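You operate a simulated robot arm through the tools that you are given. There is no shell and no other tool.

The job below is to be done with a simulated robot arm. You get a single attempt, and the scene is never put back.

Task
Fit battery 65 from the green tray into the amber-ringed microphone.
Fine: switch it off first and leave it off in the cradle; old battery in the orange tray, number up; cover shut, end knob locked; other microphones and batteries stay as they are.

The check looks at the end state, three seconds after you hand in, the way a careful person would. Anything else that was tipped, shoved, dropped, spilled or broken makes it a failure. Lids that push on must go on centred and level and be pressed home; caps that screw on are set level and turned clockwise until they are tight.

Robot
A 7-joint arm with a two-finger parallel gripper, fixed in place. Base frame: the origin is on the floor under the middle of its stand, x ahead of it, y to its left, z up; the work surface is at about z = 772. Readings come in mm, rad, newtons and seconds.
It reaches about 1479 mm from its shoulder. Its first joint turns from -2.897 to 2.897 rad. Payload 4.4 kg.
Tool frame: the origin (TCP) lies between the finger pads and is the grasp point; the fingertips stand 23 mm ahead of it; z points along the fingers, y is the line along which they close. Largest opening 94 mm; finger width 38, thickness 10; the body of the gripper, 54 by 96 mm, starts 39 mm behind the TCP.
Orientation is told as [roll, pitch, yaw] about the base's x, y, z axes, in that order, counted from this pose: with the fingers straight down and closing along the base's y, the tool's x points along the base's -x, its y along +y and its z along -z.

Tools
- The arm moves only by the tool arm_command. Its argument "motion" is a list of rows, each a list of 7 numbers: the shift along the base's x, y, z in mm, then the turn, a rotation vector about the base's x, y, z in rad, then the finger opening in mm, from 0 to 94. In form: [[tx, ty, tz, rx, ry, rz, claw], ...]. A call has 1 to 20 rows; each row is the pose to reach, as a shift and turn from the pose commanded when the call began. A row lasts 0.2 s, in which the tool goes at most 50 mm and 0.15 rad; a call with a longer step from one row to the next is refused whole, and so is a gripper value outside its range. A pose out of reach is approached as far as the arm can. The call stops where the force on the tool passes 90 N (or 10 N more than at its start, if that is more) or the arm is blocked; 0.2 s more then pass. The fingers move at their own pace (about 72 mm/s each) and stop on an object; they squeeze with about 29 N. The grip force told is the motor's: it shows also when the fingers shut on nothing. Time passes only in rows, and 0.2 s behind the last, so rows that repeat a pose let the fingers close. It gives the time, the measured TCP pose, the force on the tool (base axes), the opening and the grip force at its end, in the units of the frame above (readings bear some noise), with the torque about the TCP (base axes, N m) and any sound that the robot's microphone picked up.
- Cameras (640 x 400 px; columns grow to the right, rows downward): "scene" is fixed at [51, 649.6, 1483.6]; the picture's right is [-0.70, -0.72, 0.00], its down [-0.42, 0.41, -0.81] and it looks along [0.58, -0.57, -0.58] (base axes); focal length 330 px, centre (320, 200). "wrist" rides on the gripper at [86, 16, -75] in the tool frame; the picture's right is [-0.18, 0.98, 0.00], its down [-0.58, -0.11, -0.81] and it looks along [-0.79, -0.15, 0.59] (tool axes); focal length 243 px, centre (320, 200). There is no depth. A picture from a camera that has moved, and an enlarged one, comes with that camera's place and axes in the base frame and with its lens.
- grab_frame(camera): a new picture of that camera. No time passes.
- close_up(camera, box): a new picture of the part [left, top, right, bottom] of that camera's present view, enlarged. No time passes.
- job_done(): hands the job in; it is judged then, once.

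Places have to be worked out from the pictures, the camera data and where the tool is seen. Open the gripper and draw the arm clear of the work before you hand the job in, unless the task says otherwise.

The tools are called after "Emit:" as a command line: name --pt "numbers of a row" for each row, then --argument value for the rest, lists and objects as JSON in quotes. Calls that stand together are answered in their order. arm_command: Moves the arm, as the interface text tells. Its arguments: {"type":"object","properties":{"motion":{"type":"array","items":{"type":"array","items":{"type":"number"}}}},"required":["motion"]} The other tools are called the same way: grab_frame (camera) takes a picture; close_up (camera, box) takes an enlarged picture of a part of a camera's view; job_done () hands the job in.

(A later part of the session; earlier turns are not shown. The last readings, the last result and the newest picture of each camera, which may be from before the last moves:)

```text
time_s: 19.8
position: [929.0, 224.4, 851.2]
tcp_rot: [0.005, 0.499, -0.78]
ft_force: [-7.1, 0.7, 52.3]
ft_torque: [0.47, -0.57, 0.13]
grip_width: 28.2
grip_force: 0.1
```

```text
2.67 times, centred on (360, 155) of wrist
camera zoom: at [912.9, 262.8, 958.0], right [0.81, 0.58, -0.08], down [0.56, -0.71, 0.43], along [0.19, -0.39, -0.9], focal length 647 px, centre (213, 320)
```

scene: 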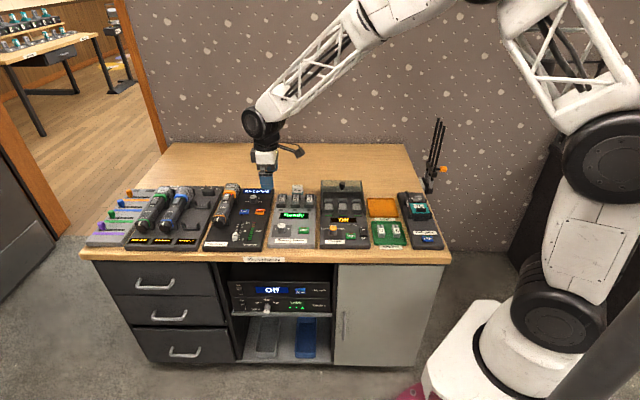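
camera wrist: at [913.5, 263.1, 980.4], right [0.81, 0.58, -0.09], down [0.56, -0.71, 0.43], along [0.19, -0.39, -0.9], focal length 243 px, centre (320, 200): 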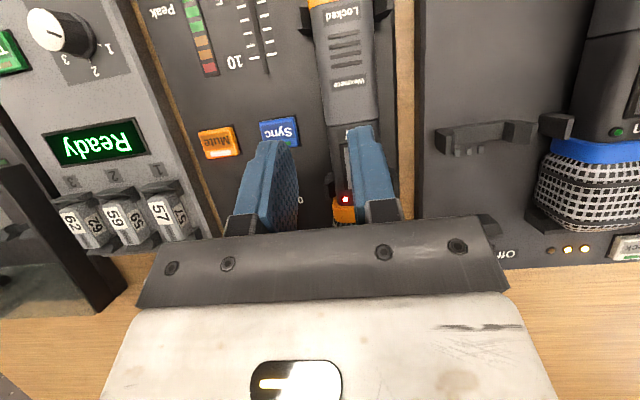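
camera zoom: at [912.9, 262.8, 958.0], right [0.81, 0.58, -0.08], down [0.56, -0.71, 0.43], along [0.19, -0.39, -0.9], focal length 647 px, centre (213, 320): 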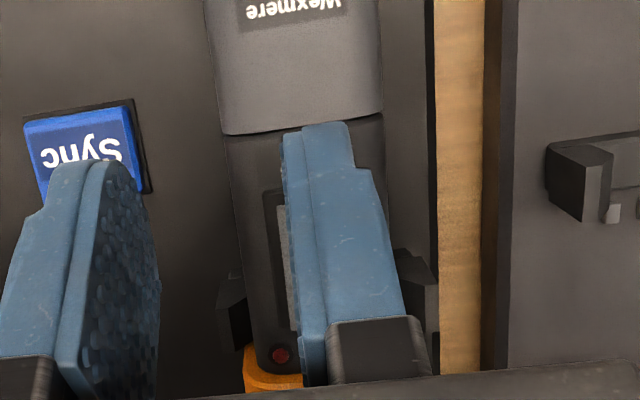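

The LED is dark at 52 N; I press a bit further to get past the detent.

Emit:
arm_command --pt "0 0 -2 0 0 0 30" --pt "0 0 -4 0 0 0 30" --pt "0 0 -6 0 0 0 30" --pt "0 0 -6 0 0 0 30"

Emit:
close_up --camera "scene" --box '[215, 175, 255, 205]'

Emit:
close_up --camera "wrist" --box '[300, 80, 420, 230]'

```text
time_s: 20.3
position: [929.8, 224.2, 853.0]
tcp_rot: [0.009, 0.496, -0.78]
ft_force: [-0.4, 0.6, 9.6]
ft_torque: [0.11, -0.12, 0.0]
grip_width: 30.1
grip_force: 0.1
stopped in row 2: the force on the tool passed its limit at 96 N (the readings are from after the stop); the commanded pose is now the measured one
```

```text
13.33 times, centred on (235, 190) of scene
camera zoom: at [51.0, 649.6, 1483.6], right [-0.7, -0.72, 0.0], down [-0.42, 0.41, -0.81], along [0.58, -0.57, -0.58], focal length 4406 px, centre (1453, 333)
```

zoom: 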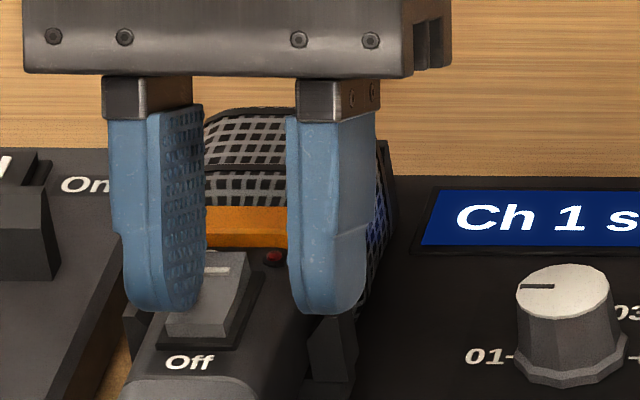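

```text
2.67 times, centred on (360, 155) of wrist
camera zoom: at [913.9, 263.3, 958.4], right [0.81, 0.58, -0.08], down [0.55, -0.71, 0.43], along [0.19, -0.39, -0.9], focal length 647 px, centre (213, 320)
```

zoom: 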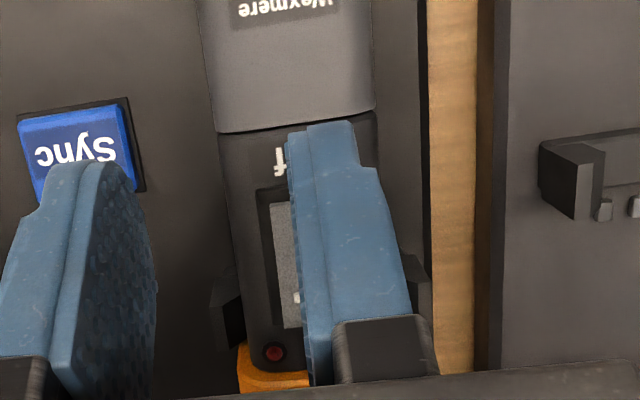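

Emit:
arm_command --pt "0 0 15 0 0 0 30" --pt "0 0 50 0 0 0 30" --pt "-20 20 80 0 0 0 30" --pt "-20 20 80 0 0 0 60"

Emit:
close_up --camera "scene" --box '[215, 175, 255, 205]'

Emit:
grab_frame --camera "wrist"

```text
time_s: 21.3
position: [910.9, 243.6, 929.0]
tcp_rot: [0.007, 0.497, -0.781]
ft_force: [0.0, -0.8, -0.1]
ft_torque: [-0.03, -0.02, 0.01]
grip_width: 60.1
grip_force: 0.1
```

```text
13.33 times, centred on (235, 190) of scene
camera zoom: at [51.0, 649.6, 1483.6], right [-0.7, -0.72, 0.0], down [-0.42, 0.41, -0.81], along [0.58, -0.57, -0.58], focal length 4406 px, centre (1453, 333)
```

zoom: 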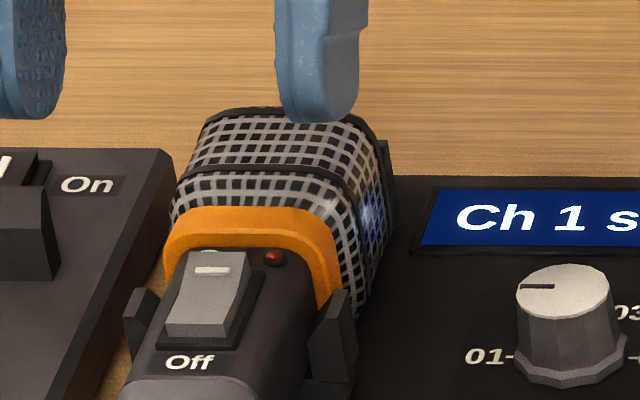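

```text
taken
camera wrist: at [892.9, 283.6, 1035.6], right [0.81, 0.58, -0.08], down [0.56, -0.71, 0.43], along [0.19, -0.39, -0.9], focal length 243 px, centre (320, 200)
```

wrist: 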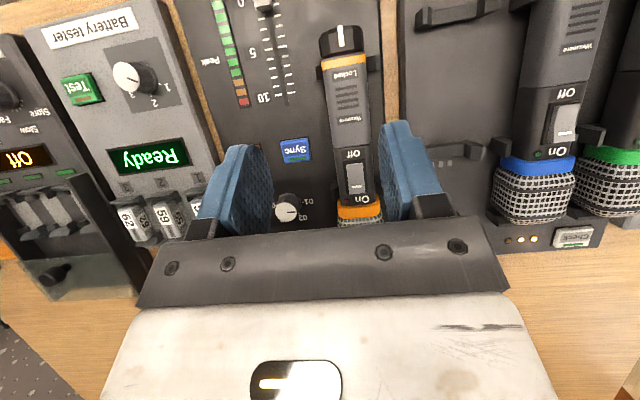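

The rocker now stays in Off and the LED is dark. Next I inspect the knob area from this overhead angle for precise coordinates.

Emit:
close_up --camera "wrist" --box '[305, 10, 395, 110]'

Emit:
close_up --camera "wrist" --box '[310, 100, 400, 230]'

Emit:
close_up --camera "scene" --box '[205, 205, 255, 240]'

```text
4.00 times, centred on (350, 60) of wrist
camera zoom: at [892.9, 283.6, 1035.6], right [0.81, 0.58, -0.08], down [0.56, -0.71, 0.43], along [0.19, -0.39, -0.9], focal length 970 px, centre (200, 760)
```

zoom: 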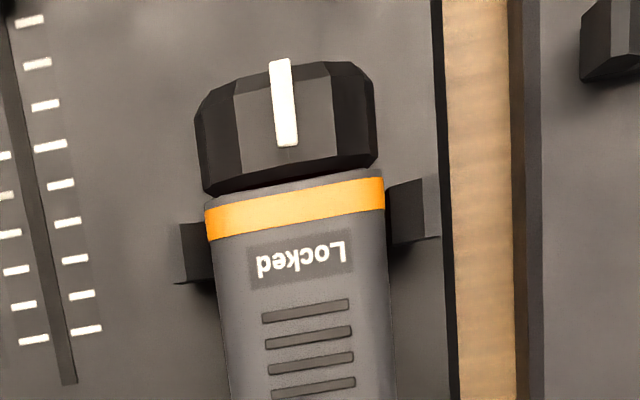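

```text
3.08 times, centred on (355, 165) of wrist
camera zoom: at [892.9, 283.6, 1035.6], right [0.81, 0.58, -0.08], down [0.56, -0.71, 0.43], along [0.19, -0.39, -0.9], focal length 746 px, centre (212, 308)
```

zoom: 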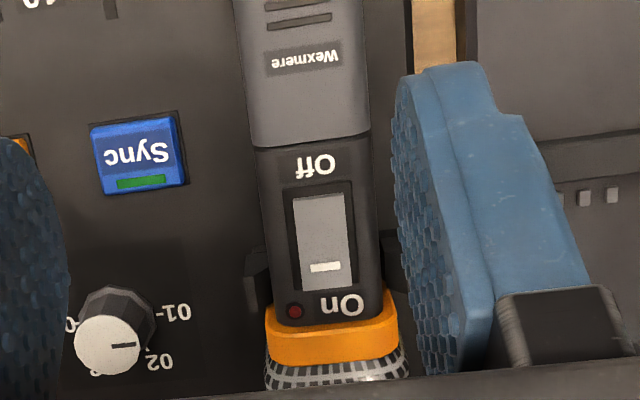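

```text
11.43 times, centred on (230, 222) of scene
camera zoom: at [51.0, 649.6, 1483.6], right [-0.7, -0.72, 0.0], down [-0.42, 0.41, -0.81], along [0.58, -0.57, -0.58], focal length 3776 px, centre (1349, -57)
```

zoom: 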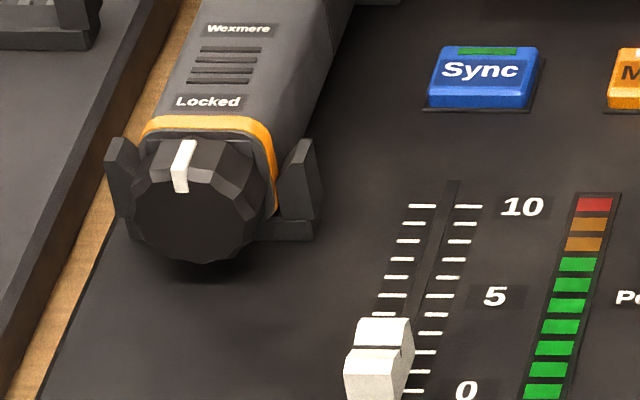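

The switch is off. Knob geometry: axis at v=(x+y)/√2≈836, centre z≈799, radius ≈18, from u=392 to 405 along the mic axis. I straighten the tool and move to the right-front of the knob.

Emit:
arm_command --pt "-18 10 5 -0.0875 -0.0882 -0.001 60" --pt "-37 20 10 -0.175 -0.1765 -0.002 60" --pt "-55 29 10 -0.2625 -0.2648 -0.003 60" --pt "-74 39 10 -0.3499 -0.353 -0.004 50" --pt "-74 39 10 -0.3499 -0.353 -0.004 44"

Emit:
grab_frame --camera "wrist"

```text
time_s: 22.5
position: [834.8, 282.8, 939.7]
tcp_rot: [0.008, -0.001, -0.784]
ft_force: [0.3, -0.3, 0.2]
ft_torque: [0.01, 0.0, 0.0]
grip_width: 44.0
grip_force: 0.1
```

```text
taken
camera wrist: at [785.9, 354.9, 1013.9], right [0.82, 0.57, 0.01], down [0.33, -0.49, 0.81], along [0.46, -0.66, -0.59], focal length 243 px, centre (320, 200)
```

wrist: 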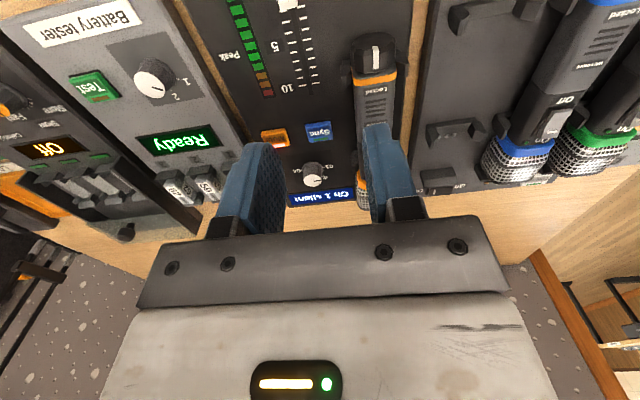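

Now roll the tool about the mic axis to lean about 34° to the right and lower to a standoff 60 mm from the knob grasp.

Emit:
arm_command --pt "0 0 0 0.0837 -0.0837 0 44" --pt "1 0 -10 0.1674 -0.1674 0 44" --pt "2 0 -30 0.2512 -0.2512 0 44" --pt "2 0 -55 0.3349 -0.3349 0 44" --pt "2 0 -76 0.4186 -0.4186 -0.001 44" --pt "2 0 -76 0.4186 -0.4186 -0.001 44"

Emit:
grab_frame --camera "wrist"

Emit:
close_up --camera "scene" --box '[190, 170, 280, 240]'

```text
time_s: 23.9
position: [838.6, 282.4, 864.9]
tcp_rot: [0.601, -0.002, -0.785]
ft_force: [-0.4, 0.1, 0.2]
ft_torque: [-0.01, -0.05, 0.03]
grip_width: 43.9
grip_force: 0.0
```

```text
taken
camera wrist: at [758.1, 322.6, 935.8], right [0.7, 0.44, 0.56], down [0.02, -0.8, 0.6], along [0.71, -0.41, -0.57], focal length 243 px, centre (320, 200)
```

wrist: 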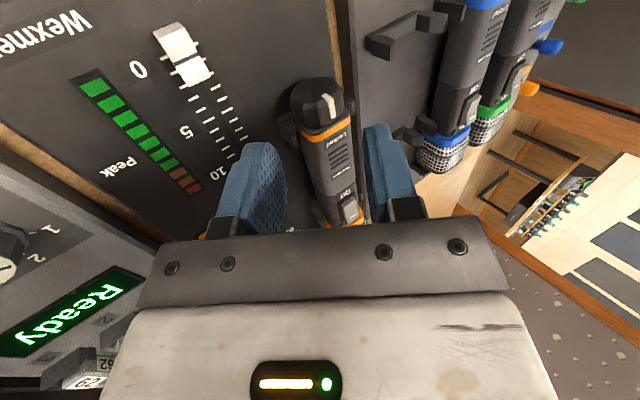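

```text
5.71 times, centred on (235, 205) of scene
camera zoom: at [51.0, 649.6, 1483.6], right [-0.7, -0.72, 0.0], down [-0.42, 0.41, -0.81], along [0.58, -0.57, -0.58], focal length 1888 px, centre (806, 171)
```

zoom: 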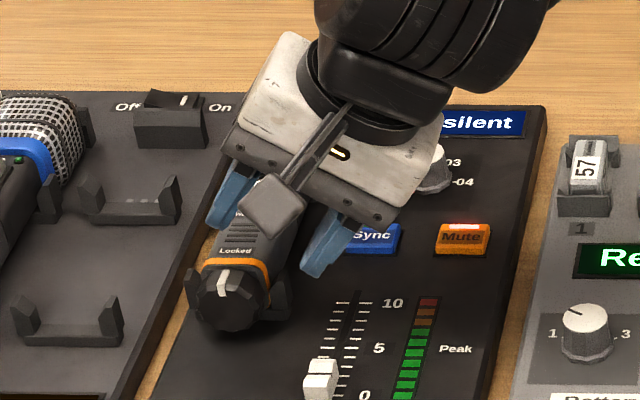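

Emit:
close_up --camera "wrist" --box '[260, 60, 380, 160]'

```text
4.00 times, centred on (320, 110) of wrist
camera zoom: at [758.1, 322.6, 935.8], right [0.7, 0.44, 0.56], down [0.02, -0.8, 0.6], along [0.71, -0.41, -0.57], focal length 970 px, centre (320, 560)
```

zoom: 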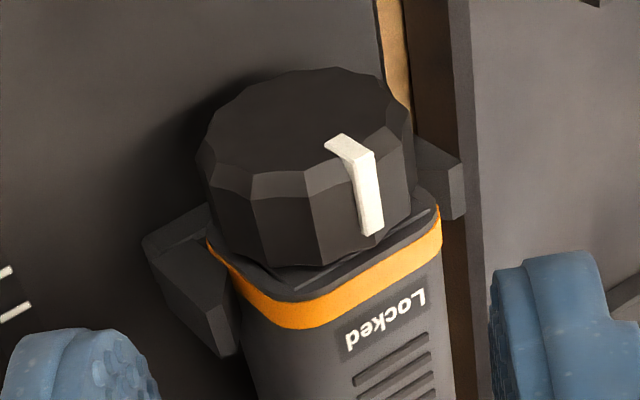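

The knob centre matches my estimate to within about a millimetre. I advance along the tool axis toward the knob with the fingers 44 mm open.

Emit:
arm_command --pt "6 6 -12.5 0 0 0 44" --pt "12 12 -25 0 0 0 44" --pt "18 18 -37.5 0 0 0 44" --pt "18 18 -37.5 0 0 0 44"

Emit:
close_up --camera "wrist" --box '[220, 60, 420, 220]'

Emit:
close_up --camera "scene" --box '[200, 185, 270, 240]'

```text
time_s: 24.9
position: [857.3, 301.3, 825.7]
tcp_rot: [0.6, 0.001, -0.785]
ft_force: [0.2, 0.4, -0.1]
ft_torque: [-0.03, 0.02, -0.01]
grip_width: 43.9
grip_force: 0.1
```

```text
2.50 times, centred on (320, 140) of wrist
camera zoom: at [775.9, 342.4, 896.3], right [0.7, 0.44, 0.56], down [0.03, -0.8, 0.6], along [0.71, -0.41, -0.57], focal length 606 px, centre (320, 350)
```

zoom: 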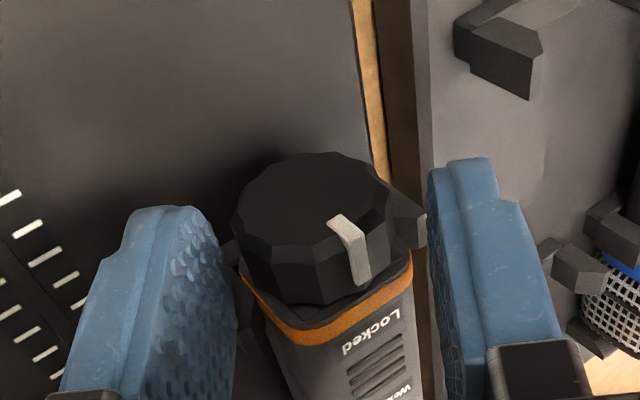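

```text
7.27 times, centred on (235, 212) of scene
camera zoom: at [51.0, 649.6, 1483.6], right [-0.7, -0.72, 0.0], down [-0.42, 0.41, -0.81], along [0.58, -0.57, -0.58], focal length 2403 px, centre (938, 109)
```

zoom: 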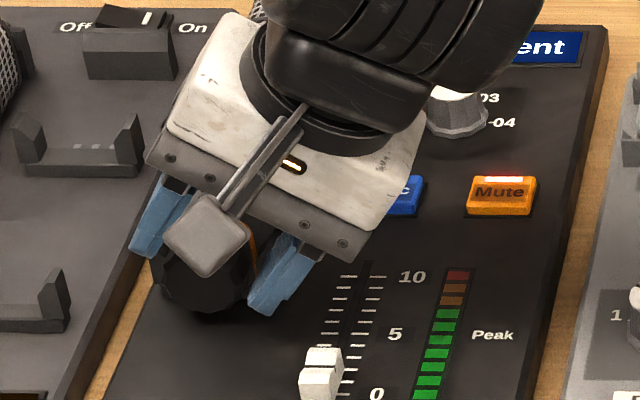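

The knob sits between the fingers, about 2 mm off centre. I correct that and advance the last 13 mm.

Emit:
arm_command --pt "-0.5 0.5 -2 0 0 0 44" --pt "1.5 3 -7 0 0 0 44" --pt "3.3 5.4 -12.1 0 0 0 44" --pt "3.3 5.4 -12.1 0 0 0 44"

Emit:
close_up --camera "wrist" --box '[220, 60, 420, 220]'

Emit:
close_up --camera "scene" --box '[200, 185, 270, 240]'

```text
time_s: 25.9
position: [860.5, 306.9, 813.7]
tcp_rot: [0.6, -0.001, -0.785]
ft_force: [-0.1, 0.9, 0.2]
ft_torque: [-0.04, 0.05, -0.01]
grip_width: 43.7
grip_force: 0.0
```

```text
2.50 times, centred on (320, 140) of wrist
camera zoom: at [779.4, 347.3, 884.0], right [0.7, 0.44, 0.55], down [0.03, -0.8, 0.6], along [0.71, -0.41, -0.57], focal length 606 px, centre (320, 350)
```

zoom: 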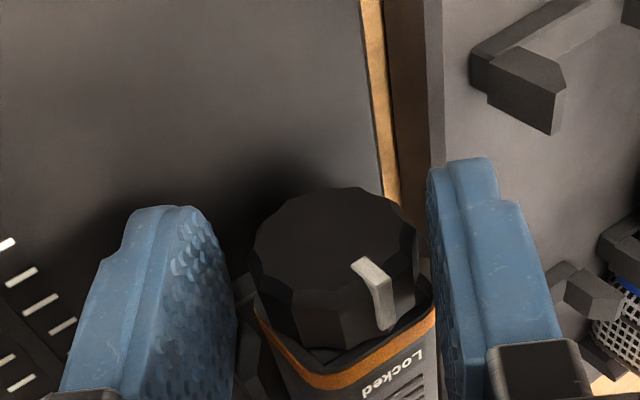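

```text
7.27 times, centred on (235, 212) of scene
camera zoom: at [51.0, 649.6, 1483.6], right [-0.7, -0.72, 0.0], down [-0.42, 0.41, -0.81], along [0.58, -0.57, -0.58], focal length 2403 px, centre (938, 109)
```

zoom: 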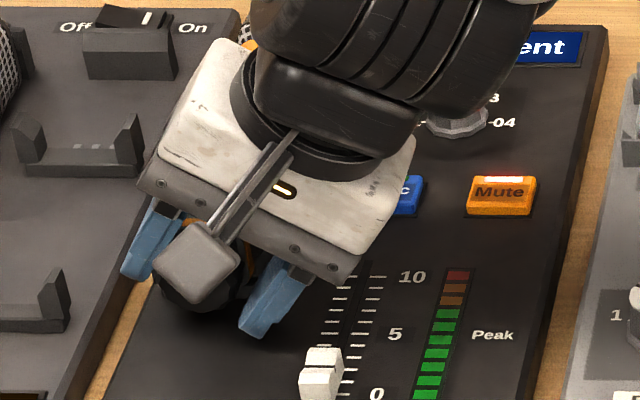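

The knob is centred between the fingers. I close the fingers on it.

Emit:
arm_command --pt "0 0 0 0 0 0 38" --pt "0 0 0 0 0 0 30" --pt "0 0 0 0 0 0 30" --pt "0 0 0 0 0 0 30"

Emit:
close_up --camera "wrist" --box '[220, 60, 420, 220]'

```text
time_s: 26.9
position: [860.2, 305.9, 814.5]
tcp_rot: [0.601, 0.001, -0.784]
ft_force: [-0.5, 1.1, 0.2]
ft_torque: [0.25, 0.37, 0.03]
grip_width: 35.5
grip_force: 29.5
```

```text
2.50 times, centred on (320, 140) of wrist
camera zoom: at [779.6, 347.1, 884.8], right [0.7, 0.44, 0.56], down [0.03, -0.8, 0.6], along [0.71, -0.41, -0.57], focal length 606 px, centre (320, 350)
```

zoom: 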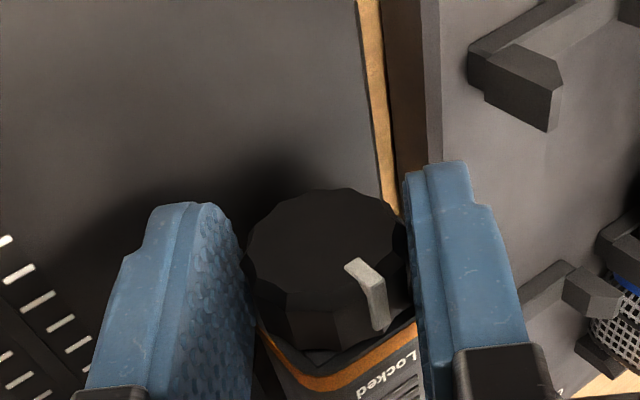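

The knob is gripped (35.5 mm, 29 N) with almost no side load. I rotate the tool about the mic axis counter-clockwise (seen from the knob end), starting with 0.3 rad.

Emit:
arm_command --pt "1.08 1.08 0.94 -0.0707 0.0707 0 30" --pt "2.23 2.23 1.72 -0.1414 0.1414 0 30" --pt "3.42 3.42 2.34 -0.2121 0.2121 0 30" --pt "3.42 3.42 2.34 -0.2121 0.2121 0 30"

Emit:
close_up --camera "wrist" --box '[220, 60, 420, 220]'

```text
time_s: 27.9
position: [863.1, 310.2, 816.6]
tcp_rot: [0.3, 0.001, -0.786]
ft_force: [-0.9, -0.8, 0.5]
ft_torque: [0.11, 0.15, -0.12]
grip_width: 35.5
grip_force: 29.3
```

```text
2.50 times, centred on (320, 140) of wrist
camera zoom: at [798.3, 365.8, 892.6], right [0.79, 0.53, 0.29], down [0.17, -0.65, 0.74], along [0.58, -0.54, -0.61], focal length 606 px, centre (320, 350)
```

zoom: 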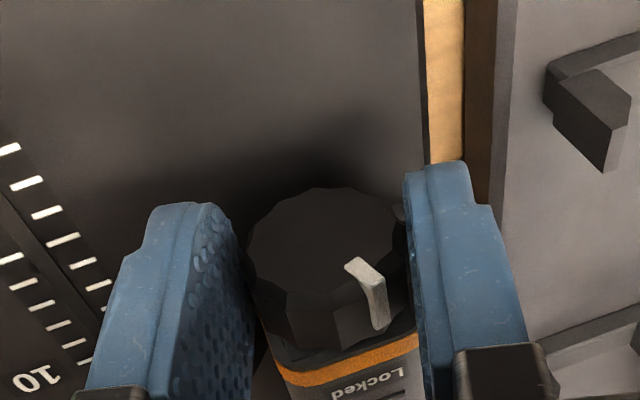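

The knob turns with the gripper (mark fixed relative to the fingers, label "Locked" now offset). I continue the rotation to a left lean of 0.5 rad.

Emit:
arm_command --pt "1.24 1.24 0.45 -0.0707 0.0707 0 30" --pt "2.5 2.5 0.71 -0.1414 0.1414 0 30" --pt "3.76 3.76 0.8 -0.2121 0.2121 0 30" --pt "5.03 5.03 0.71 -0.2828 0.2828 0 30" --pt "6.29 6.29 0.45 -0.3536 0.3536 0 30" --pt "7.52 7.52 0 -0.4243 0.4243 0 30" --pt "8.72 8.72 -0.62 -0.495 0.495 0 30" --pt "9.86 9.86 -1.4 -0.5657 0.5657 0 30" --pt "9.86 9.86 -1.4 -0.5657 0.5657 0 30"

Emit:
close_up --camera "wrist" --box '[220, 60, 420, 220]'

Emit:
close_up --camera "scene" --box '[180, 170, 270, 240]'

```text
time_s: 29.9
position: [872.9, 320.6, 814.8]
tcp_rot: [-0.5, 0.001, -0.785]
ft_force: [5.2, 5.2, -0.4]
ft_torque: [0.08, -0.13, 0.17]
grip_width: 35.5
grip_force: 29.5
```

```text
2.50 times, centred on (320, 140) of wrist
camera zoom: at [848.1, 416.1, 873.0], right [0.74, 0.48, -0.47], down [0.62, -0.2, 0.76], along [0.27, -0.85, -0.45], focal length 606 px, centre (320, 350)
```

zoom: 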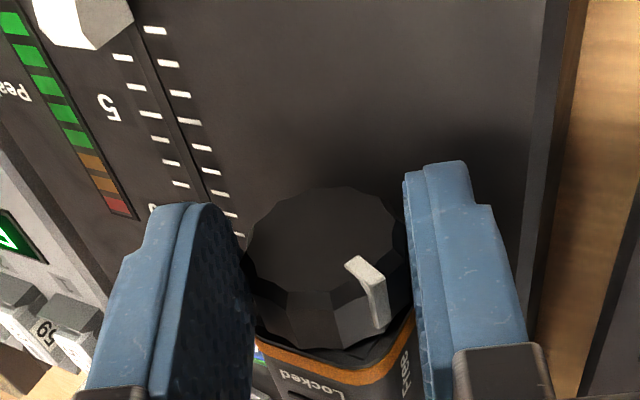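

```text
5.71 times, centred on (225, 205) of scene
camera zoom: at [51.0, 649.6, 1483.6], right [-0.7, -0.72, 0.0], down [-0.42, 0.41, -0.81], along [0.58, -0.57, -0.58], focal length 1888 px, centre (863, 171)
```

zoom: 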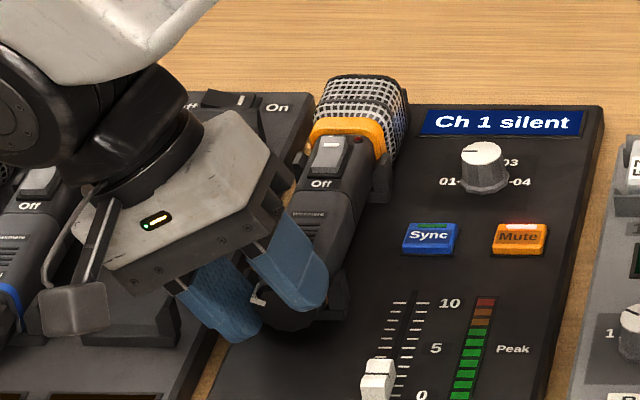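

The knob has turned about 63°. I open slightly, roll back to 0.1 rad around the knob and re-grip for the remaining part.

Emit:
arm_command --pt "0 0 0 0 0 0 40" --pt "0 0 0 0 0 0 44" --pt "0 0 0 0 0 0 44" --pt "-1.15 -1.15 0.78 0.0707 -0.0707 0 44" --pt "-2.34 -2.34 1.4 0.1414 -0.1414 0 44" --pt "-3.57 -3.57 1.85 0.2121 -0.2121 0 44" --pt "-4.83 -4.83 2.11 0.2828 -0.2828 0 44" --pt "-4.83 -4.83 2.11 0.2828 -0.2828 0 44"

Emit:
close_up --camera "wrist" --box '[220, 60, 420, 220]'

```text
time_s: 31.7
position: [868.7, 314.2, 816.6]
tcp_rot: [-0.101, 0.002, -0.783]
ft_force: [-0.2, 0.0, -0.4]
ft_torque: [0.03, -0.02, -0.02]
grip_width: 44.2
grip_force: 0.0
```

```text
2.50 times, centred on (320, 140) of wrist
camera zoom: at [824.5, 392.2, 889.7], right [0.82, 0.56, -0.1], down [0.39, -0.43, 0.81], along [0.41, -0.71, -0.57], focal length 606 px, centre (320, 350)
```

zoom: 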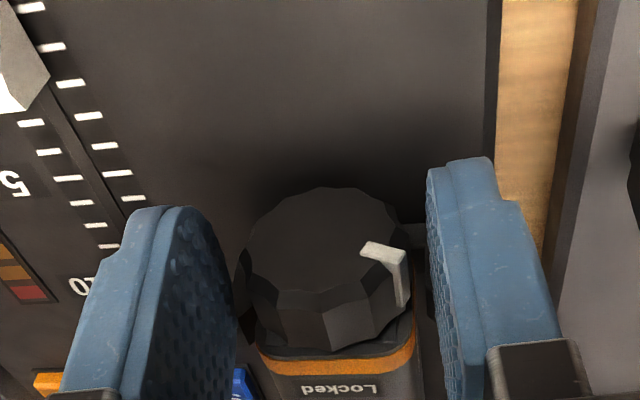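

The knob kept its position. I re-grip and turn the remaining part, up to about 0.5 rad more.

Emit:
arm_command --pt "0 0 0 0 0 0 38" --pt "0 0 0 0 0 0 30" --pt "0 0 0 0 0 0 30" --pt "0 0 0 0 0 0 30"

Emit:
arm_command --pt "1.26 1.26 -0.26 -0.0707 0.0707 0 30" --pt "2.49 2.49 -0.71 -0.1414 0.1414 0 30" --pt "3.68 3.68 -1.33 -0.2121 0.2121 0 30" --pt "4.83 4.83 -2.11 -0.2828 0.2828 0 30" --pt "5.35 5.35 -2.55 -0.318 0.318 0 30" --pt "5.35 5.35 -2.55 -0.318 0.318 0 30"

Emit:
close_up --camera "wrist" --box '[220, 60, 420, 220]'

```text
time_s: 32.7
position: [868.8, 315.0, 816.8]
tcp_rot: [-0.099, 0.0, -0.786]
ft_force: [-0.4, 0.3, -0.3]
ft_torque: [0.01, 0.05, 0.01]
grip_width: 35.7
grip_force: 29.1
```

```text
time_s: 34.1
position: [873.7, 319.9, 815.0]
tcp_rot: [-0.55, 0.0, -0.786]
ft_force: [16.4, 18.1, -2.2]
ft_torque: [0.89, -0.43, 0.51]
grip_width: 35.0
grip_force: 28.8
```

```text
2.50 times, centred on (320, 140) of wrist
camera zoom: at [850.8, 419.1, 870.5], right [0.72, 0.46, -0.51], down [0.64, -0.18, 0.74], along [0.25, -0.87, -0.43], focal length 606 px, centre (320, 350)
```

zoom: 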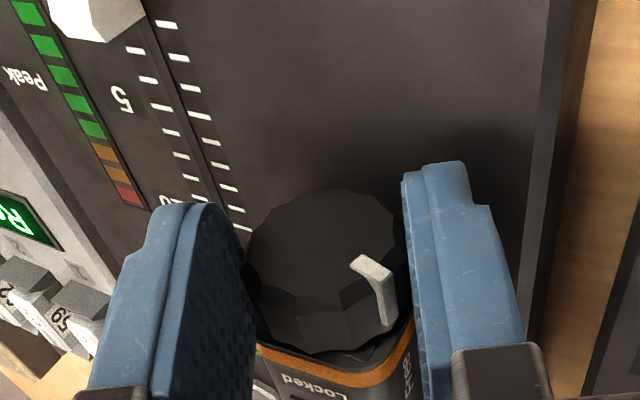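

The torque rose to about 0.6 Nm and the grip slipped, so the knob may be at its stop. I open and back off to look at the mark's position relative to "Free".

Emit:
arm_command --pt "0 0 0 0 0 0 40" --pt "0 0 0 0 0 0 46" --pt "0 0 0 0 0 0 46" --pt "9.2 9.2 21 0 0 0 46" --pt "18.4 18.4 42 0 0 0 46" --pt "27.6 27.6 64 0 0 0 46" --pt "27.6 27.6 64 0 0 0 46"

Emit:
grab_frame --camera "wrist"

Emit:
close_up --camera "wrist" --box '[260, 60, 380, 180]'

Emit:
close_up --camera "scene" --box '[195, 185, 265, 240]'

```text
time_s: 35.7
position: [901.9, 346.3, 880.4]
tcp_rot: [-0.551, -0.001, -0.785]
ft_force: [0.0, -0.2, -0.2]
ft_torque: [-0.01, 0.02, 0.0]
grip_width: 46.0
grip_force: 0.0
```

```text
taken
camera wrist: at [877.7, 445.5, 936.2], right [0.72, 0.46, -0.51], down [0.64, -0.18, 0.74], along [0.25, -0.87, -0.43], focal length 243 px, centre (320, 200)
```

wrist: 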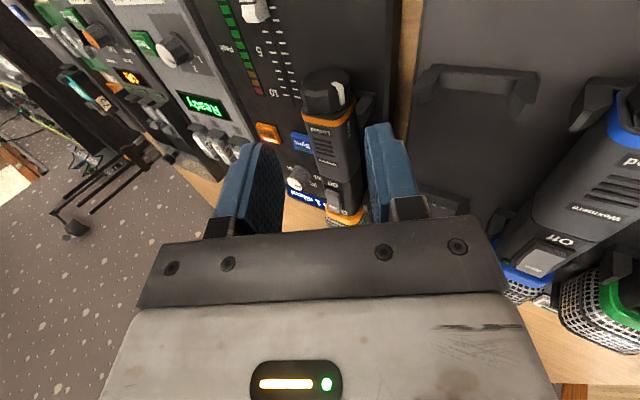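

```text
3.33 times, centred on (320, 120) of wrist
camera zoom: at [877.7, 445.5, 936.2], right [0.72, 0.46, -0.51], down [0.64, -0.18, 0.74], along [0.25, -0.87, -0.43], focal length 809 px, centre (320, 467)
```

zoom: 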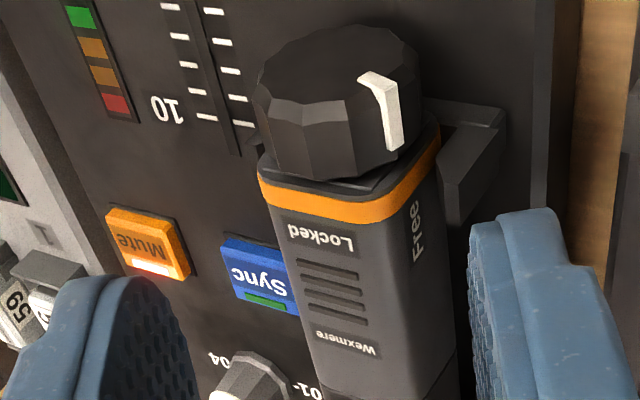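

```text
7.27 times, centred on (230, 212) of scene
camera zoom: at [51.0, 649.6, 1483.6], right [-0.7, -0.72, 0.0], down [-0.42, 0.41, -0.81], along [0.58, -0.57, -0.58], focal length 2403 px, centre (974, 109)
```

zoom: 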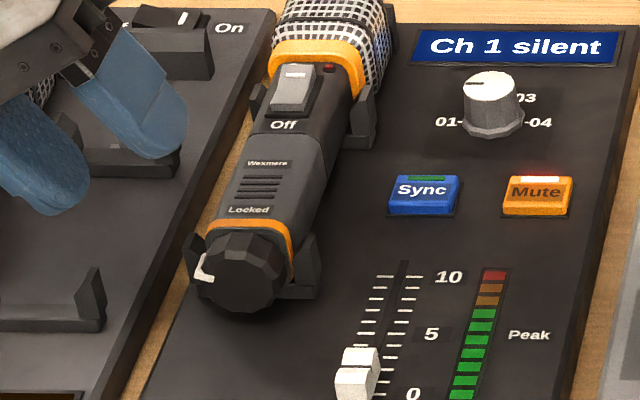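

Emit:
close_up --camera "wrist" --box '[295, 60, 365, 140]'

Emit:
close_up --camera "scene" --box '[210, 205, 245, 230]'

```text
5.00 times, centred on (330, 100) of wrist
camera zoom: at [877.7, 445.5, 936.2], right [0.72, 0.46, -0.51], down [0.64, -0.18, 0.74], along [0.25, -0.87, -0.43], focal length 1213 px, centre (270, 700)
```

zoom: 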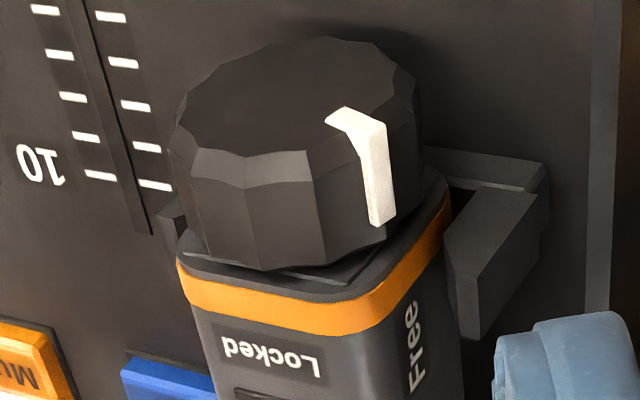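

```text
16.00 times, centred on (228, 218) of scene
camera zoom: at [51.0, 649.6, 1483.6], right [-0.7, -0.72, 0.0], down [-0.42, 0.41, -0.81], along [0.58, -0.57, -0.58], focal length 5287 px, centre (1800, -80)
```

zoom: 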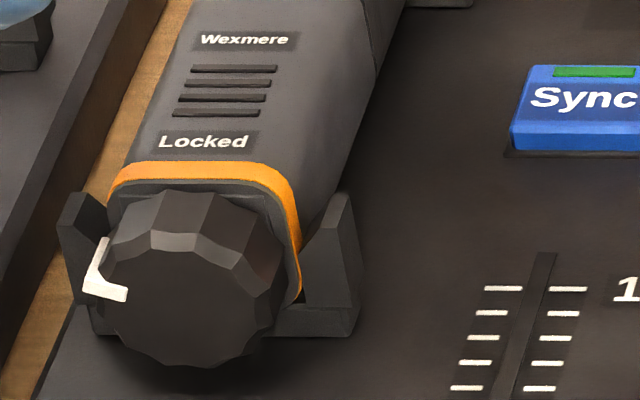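

The mark now points almost at "Free" (≈78–80° from the top). I re-grip at a lean that keeps clear of the mark and try a final small turn to feel the stop.

Emit:
arm_command --pt "-7.3 -6.5 3.7 0.0884 -0.0884 0 46" --pt "-14.6 -13 7.4 0.1768 -0.1768 0 46" --pt "-19.8 -18.2 -16.5 0.1768 -0.1768 0 46" --pt "-25.1 -23.4 -40.3 0.1768 -0.1768 0 46" --pt "-30.3 -28.7 -64.2 0.1768 -0.1768 0 46" --pt "-30.3 -28.7 -64.2 0.1768 -0.1768 0 46"

Emit:
close_up --camera "wrist" --box '[220, 60, 420, 220]'

```text
time_s: 37.1
position: [871.7, 317.9, 815.0]
tcp_rot: [-0.298, 0.001, -0.785]
ft_force: [0.1, -0.2, 0.5]
ft_torque: [-0.02, 0.0, -0.02]
grip_width: 46.1
grip_force: 0.0
```

```text
2.50 times, centred on (320, 140) of wrist
camera zoom: at [837.2, 406.0, 881.4], right [0.79, 0.53, -0.29], down [0.51, -0.32, 0.8], along [0.34, -0.78, -0.52], focal length 606 px, centre (320, 350)
```

zoom: 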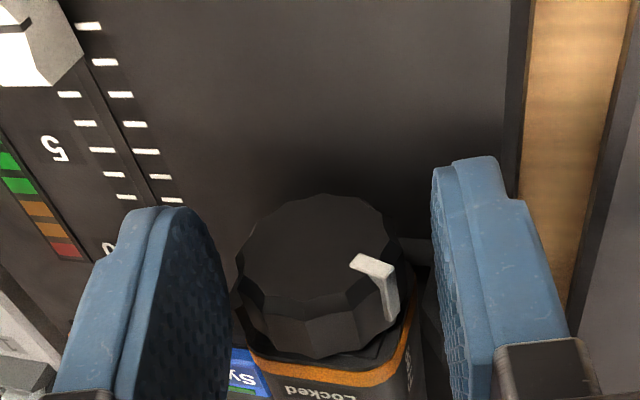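

Emit:
arm_command --pt "-1.7 -1.7 0.9 0 0 0 46" --pt "-1.7 -1.7 0.9 0 0 0 40" --pt "-1.7 -1.7 0.9 0 0 0 30" --pt "-1.7 -1.7 0.9 0 0 0 30" --pt "-1.7 -1.7 0.9 0 0 0 30"

Emit:
close_up --camera "wrist" --box '[220, 60, 420, 220]'

```text
time_s: 38.3
position: [870.4, 316.7, 815.4]
tcp_rot: [-0.298, 0.0, -0.786]
ft_force: [5.5, 5.4, -1.1]
ft_torque: [0.21, 0.0, 0.23]
grip_width: 35.3
grip_force: 28.6
```

```text
2.50 times, centred on (320, 140) of wrist
camera zoom: at [836.1, 404.7, 882.2], right [0.79, 0.53, -0.29], down [0.51, -0.32, 0.8], along [0.34, -0.78, -0.52], focal length 606 px, centre (320, 350)
```

zoom: 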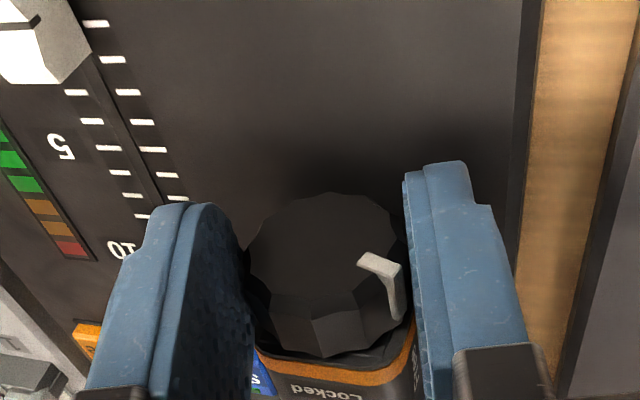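

Emit:
arm_command --pt "1.4 1.4 -0.6 -0.0707 0.0707 0 30" --pt "2.6 2.6 -1.3 -0.1414 0.1414 0 30" --pt "2.6 2.6 -1.3 -0.1414 0.1414 0 30"

Emit:
close_up --camera "wrist" --box '[220, 60, 420, 220]'

```text
time_s: 39.1
position: [873.0, 319.5, 814.9]
tcp_rot: [-0.499, 0.001, -0.785]
ft_force: [5.2, 10.3, 3.1]
ft_torque: [0.41, -0.25, 0.37]
grip_width: 34.9
grip_force: 29.1
```

```text
2.50 times, centred on (320, 140) of wrist
camera zoom: at [847.5, 416.2, 872.0], right [0.74, 0.48, -0.47], down [0.62, -0.21, 0.76], along [0.27, -0.85, -0.45], focal length 606 px, centre (320, 350)
```

zoom: 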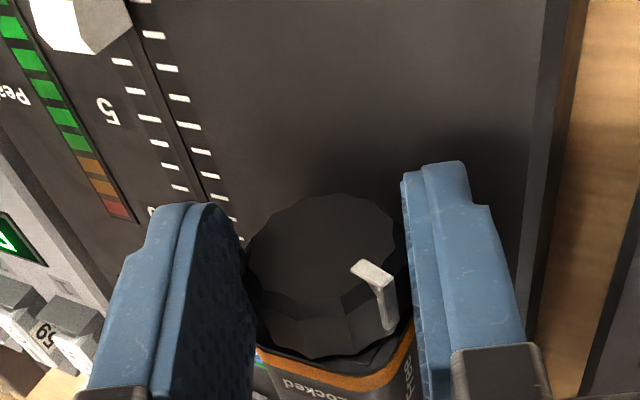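

The knob slips in the grip at the same place, so it is at its stop ("Free"). With the knob still gripped I try a gentle pull along the mic axis toward the front.

Emit:
arm_command --pt "-0.7 0.7 0 0 0 0 30" --pt "-1.4 1.4 0 0 0 0 30" --pt "-2.1 2.1 0 0 0 0 30" --pt "-2.8 2.8 0 0 0 0 30" --pt "-3.5 3.5 0 0 0 0 30" --pt "-3.5 3.5 0 0 0 0 30"

Emit:
close_up --camera "wrist" --box '[220, 60, 420, 220]'

Emit:
close_up --camera "scene" --box '[195, 165, 265, 235]'

```text
time_s: 40.5
position: [868.5, 322.3, 815.5]
tcp_rot: [-0.501, 0.0, -0.786]
ft_force: [28.9, 13.6, 0.2]
ft_torque: [0.63, -0.69, 0.7]
grip_width: 34.7
grip_force: 29.6
```

```text
2.50 times, centred on (320, 140) of wrist
camera zoom: at [843.4, 419.5, 872.4], right [0.74, 0.48, -0.47], down [0.62, -0.21, 0.76], along [0.27, -0.85, -0.45], focal length 606 px, centre (320, 350)
```

zoom: 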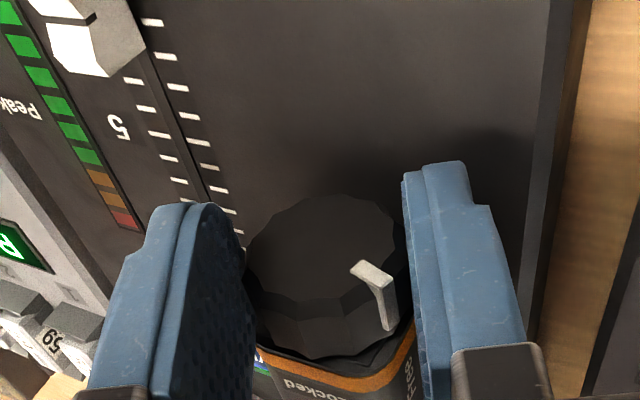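

```text
5.71 times, centred on (230, 200) of scene
camera zoom: at [51.0, 649.6, 1483.6], right [-0.7, -0.72, 0.0], down [-0.42, 0.41, -0.81], along [0.58, -0.57, -0.58], focal length 1888 px, centre (834, 200)
```

zoom: 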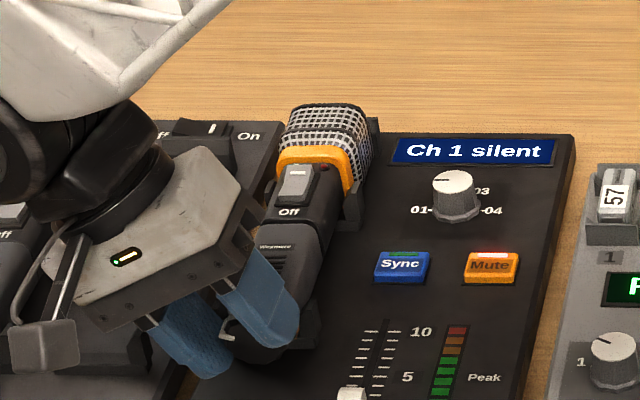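

Emit:
close_up --camera "scene" --box '[195, 185, 265, 240]'

Emit:
grab_frame --camera "wrist"

```text
7.27 times, centred on (230, 212) of scene
camera zoom: at [51.0, 649.6, 1483.6], right [-0.7, -0.72, 0.0], down [-0.42, 0.41, -0.81], along [0.58, -0.57, -0.58], focal length 2403 px, centre (974, 109)
```

zoom: 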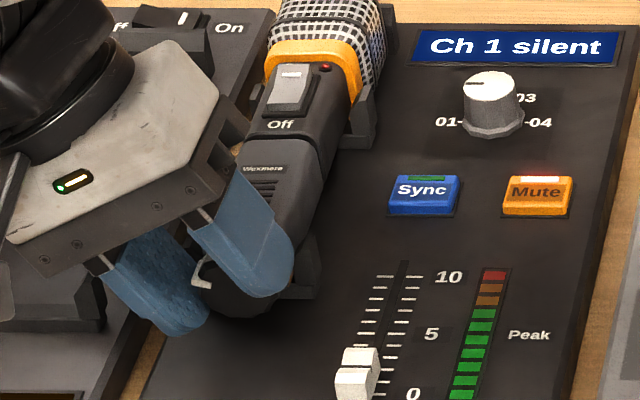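

```text
taken
camera wrist: at [843.4, 419.5, 872.4], right [0.74, 0.48, -0.47], down [0.62, -0.21, 0.76], along [0.27, -0.85, -0.45], focal length 243 px, centre (320, 200)
```

wrist: 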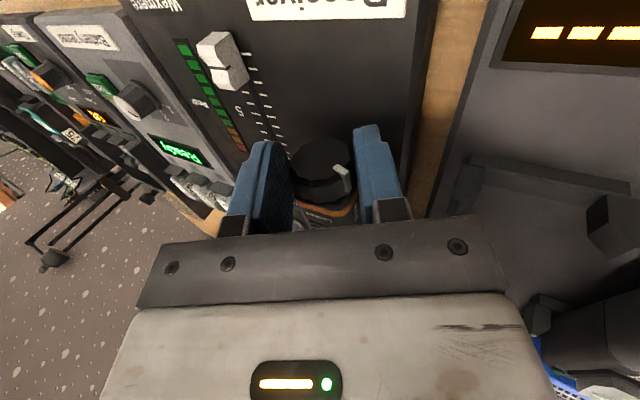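

The cover has slid about 5 mm toward the front with the knob (gap opening behind "Wexmere" while "Off" stayed put). I relieve the sideways load and keep pulling in steps.

Emit:
arm_command --pt "0.7 0.7 0 0 0 0 30" --pt "-0.7 2.1 0 0 0 0 30" --pt "-2.1 3.5 0 0 0 0 30" --pt "-3.5 4.9 0 0 0 0 30" --pt "-4.9 6.3 0 0 0 0 30" --pt "-6.4 7.8 0 0 0 0 30" --pt "-6.4 7.8 0 0 0 0 30"

Emit:
close_up --camera "scene" --box '[195, 185, 265, 240]'

Emit:
close_up --camera "wrist" --box '[220, 60, 420, 220]'

```text
time_s: 42.1
position: [860.4, 332.0, 814.9]
tcp_rot: [-0.498, -0.001, -0.785]
ft_force: [-0.7, 0.2, -0.4]
ft_torque: [0.28, 0.24, 0.01]
grip_width: 35.0
grip_force: 29.6
```

```text
7.27 times, centred on (230, 212) of scene
camera zoom: at [51.0, 649.6, 1483.6], right [-0.7, -0.72, 0.0], down [-0.42, 0.41, -0.81], along [0.58, -0.57, -0.58], focal length 2403 px, centre (974, 109)
```

zoom: 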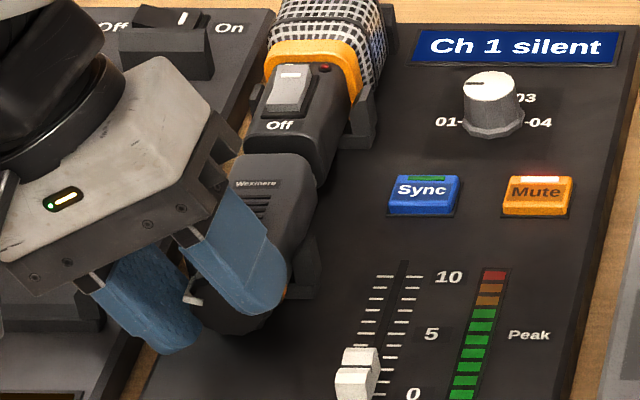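

```text
2.50 times, centred on (320, 140) of wrist
camera zoom: at [836.2, 427.8, 871.7], right [0.74, 0.48, -0.47], down [0.62, -0.21, 0.76], along [0.27, -0.85, -0.45], focal length 606 px, centre (320, 350)
```

zoom: 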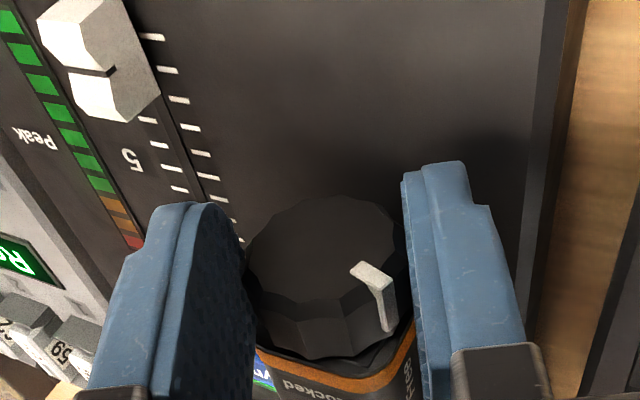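

The cover slides freely now (about 17 mm open, near-zero force). I continue pulling another 15 mm.

Emit:
arm_command --pt "-2.1 2.1 0 0 0 0 30" --pt "-4.2 4.2 0 0 0 0 30" --pt "-6.4 6.4 0 0 0 0 30" --pt "-8.5 8.5 0 0 0 0 30" --pt "-10.6 10.6 0 0 0 0 30" --pt "-10.6 10.6 0 0 0 0 30"

Emit:
close_up --camera "scene" --box '[195, 185, 265, 240]'

```text
time_s: 43.5
position: [850.8, 341.9, 814.4]
tcp_rot: [-0.499, -0.001, -0.785]
ft_force: [-0.2, -0.4, -1.1]
ft_torque: [0.41, 0.39, 0.04]
grip_width: 34.9
grip_force: 28.5
```

```text
7.27 times, centred on (230, 212) of scene
camera zoom: at [51.0, 649.6, 1483.6], right [-0.7, -0.72, 0.0], down [-0.42, 0.41, -0.81], along [0.58, -0.57, -0.58], focal length 2403 px, centre (974, 109)
```

zoom: 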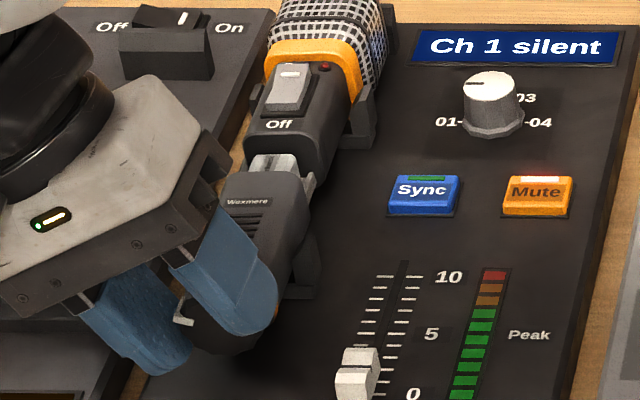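

The silver battery in its bay becomes visible. I pull another 15 mm.

Emit:
arm_command --pt "-2.1 2.1 0 0 0 0 30" --pt "-4.2 4.2 0 0 0 0 30" --pt "-6.4 6.4 0 0 0 0 30" --pt "-8.5 8.5 0 0 0 0 30" --pt "-10.6 10.6 0 0 0 0 30" --pt "-10.6 10.6 0 0 0 0 30"

Emit:
close_up --camera "scene" --box '[195, 185, 265, 240]'

Emit:
grab_frame --camera "wrist"

```text
time_s: 44.9
position: [841.5, 352.3, 814.7]
tcp_rot: [-0.498, 0.0, -0.783]
ft_force: [0.5, -0.2, -0.6]
ft_torque: [0.44, 0.42, 0.02]
grip_width: 35.0
grip_force: 28.5
```

```text
7.27 times, centred on (230, 212) of scene
camera zoom: at [51.0, 649.6, 1483.6], right [-0.7, -0.72, 0.0], down [-0.42, 0.41, -0.81], along [0.58, -0.57, -0.58], focal length 2403 px, centre (974, 109)
```

zoom: 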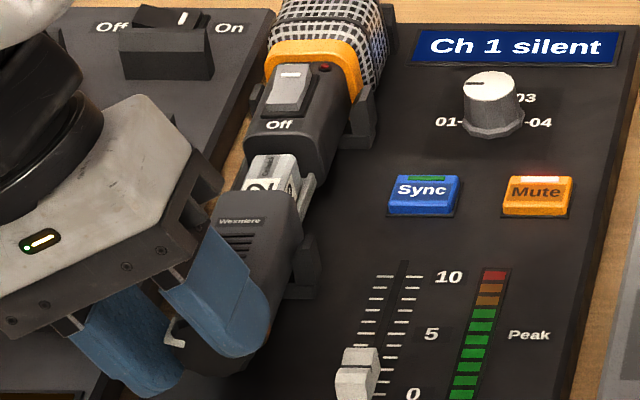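

```text
taken
camera wrist: at [816.1, 447.8, 872.4], right [0.74, 0.48, -0.47], down [0.62, -0.21, 0.76], along [0.27, -0.85, -0.45], focal length 243 px, centre (320, 200)
```

wrist: 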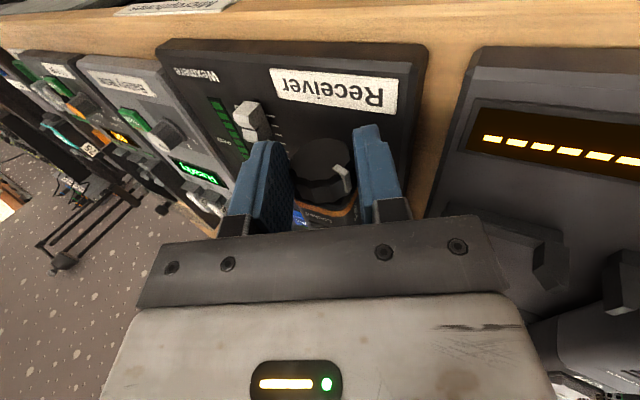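

About 45 mm open. I continue in 8 mm portions, watching for an end stop.

Emit:
arm_command --pt "-2.1 2.1 0 0 0 0 30" --pt "-4.2 4.2 0 0 0 0 30" --pt "-6.4 6.4 0 0 0 0 30" --pt "-8.5 8.5 0 0 0 0 30" --pt "-8.5 8.5 0 0 0 0 30"

Emit:
close_up --camera "scene" --box '[195, 185, 265, 240]'

```text
time_s: 46.1
position: [833.7, 361.3, 814.8]
tcp_rot: [-0.497, 0.0, -0.785]
ft_force: [0.6, 1.4, 0.8]
ft_torque: [-0.03, -0.18, 0.32]
grip_width: 34.5
grip_force: 29.3
```

```text
7.27 times, centred on (230, 212) of scene
camera zoom: at [51.0, 649.6, 1483.6], right [-0.7, -0.72, 0.0], down [-0.42, 0.41, -0.81], along [0.58, -0.57, -0.58], focal length 2403 px, centre (974, 109)
```

zoom: 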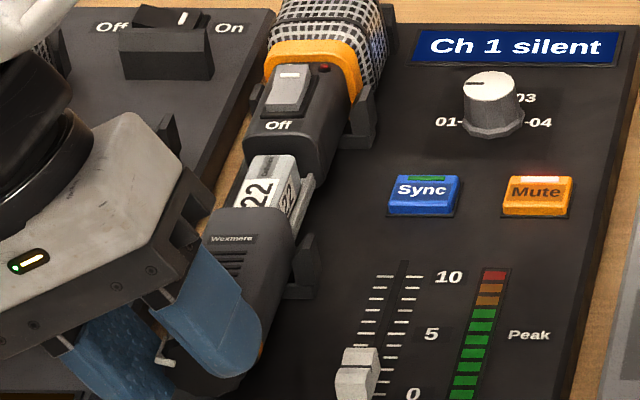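

Battery 22 is visible in the mic. I pull another 8 mm.

Emit:
arm_command --pt "-2.1 2.1 0 0 0 0 30" --pt "-4.2 4.2 0 0 0 0 30" --pt "-6.4 6.4 0 0 0 0 30" --pt "-6.4 6.4 0 0 0 0 30"

Emit:
close_up --camera "scene" --box '[195, 185, 265, 240]'

Emit:
close_up --camera "wrist" --box '[220, 60, 420, 240]'

```text
time_s: 47.1
position: [827.7, 366.6, 814.3]
tcp_rot: [-0.499, 0.0, -0.785]
ft_force: [17.8, -14.6, 1.0]
ft_torque: [-0.17, -0.33, 0.29]
grip_width: 34.8
grip_force: 29.1
```

```text
7.27 times, centred on (230, 212) of scene
camera zoom: at [51.0, 649.6, 1483.6], right [-0.7, -0.72, 0.0], down [-0.42, 0.41, -0.81], along [0.58, -0.57, -0.58], focal length 2403 px, centre (974, 109)
```

zoom: 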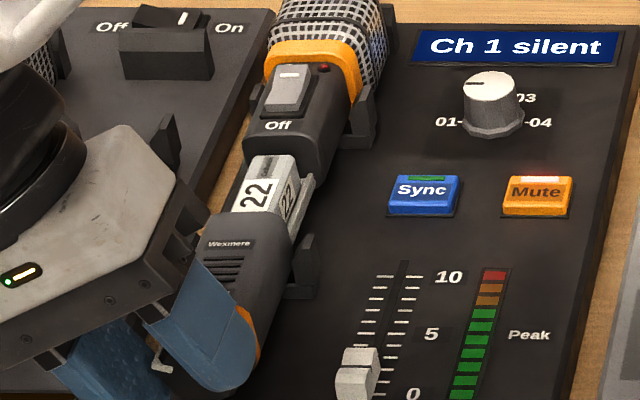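

```text
2.22 times, centred on (320, 150) of wrist
camera zoom: at [802.0, 462.8, 871.9], right [0.74, 0.48, -0.47], down [0.62, -0.21, 0.76], along [0.27, -0.85, -0.45], focal length 539 px, centre (320, 311)
```

zoom: 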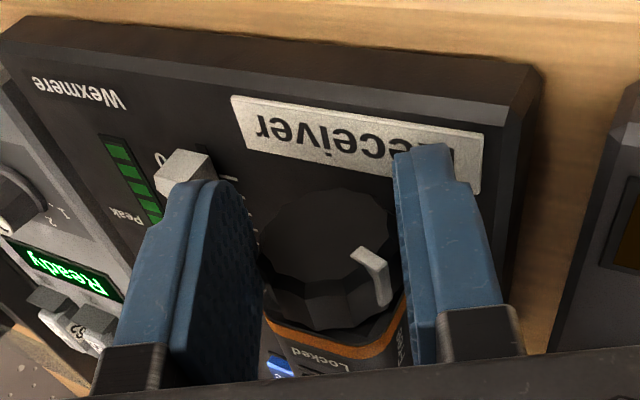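

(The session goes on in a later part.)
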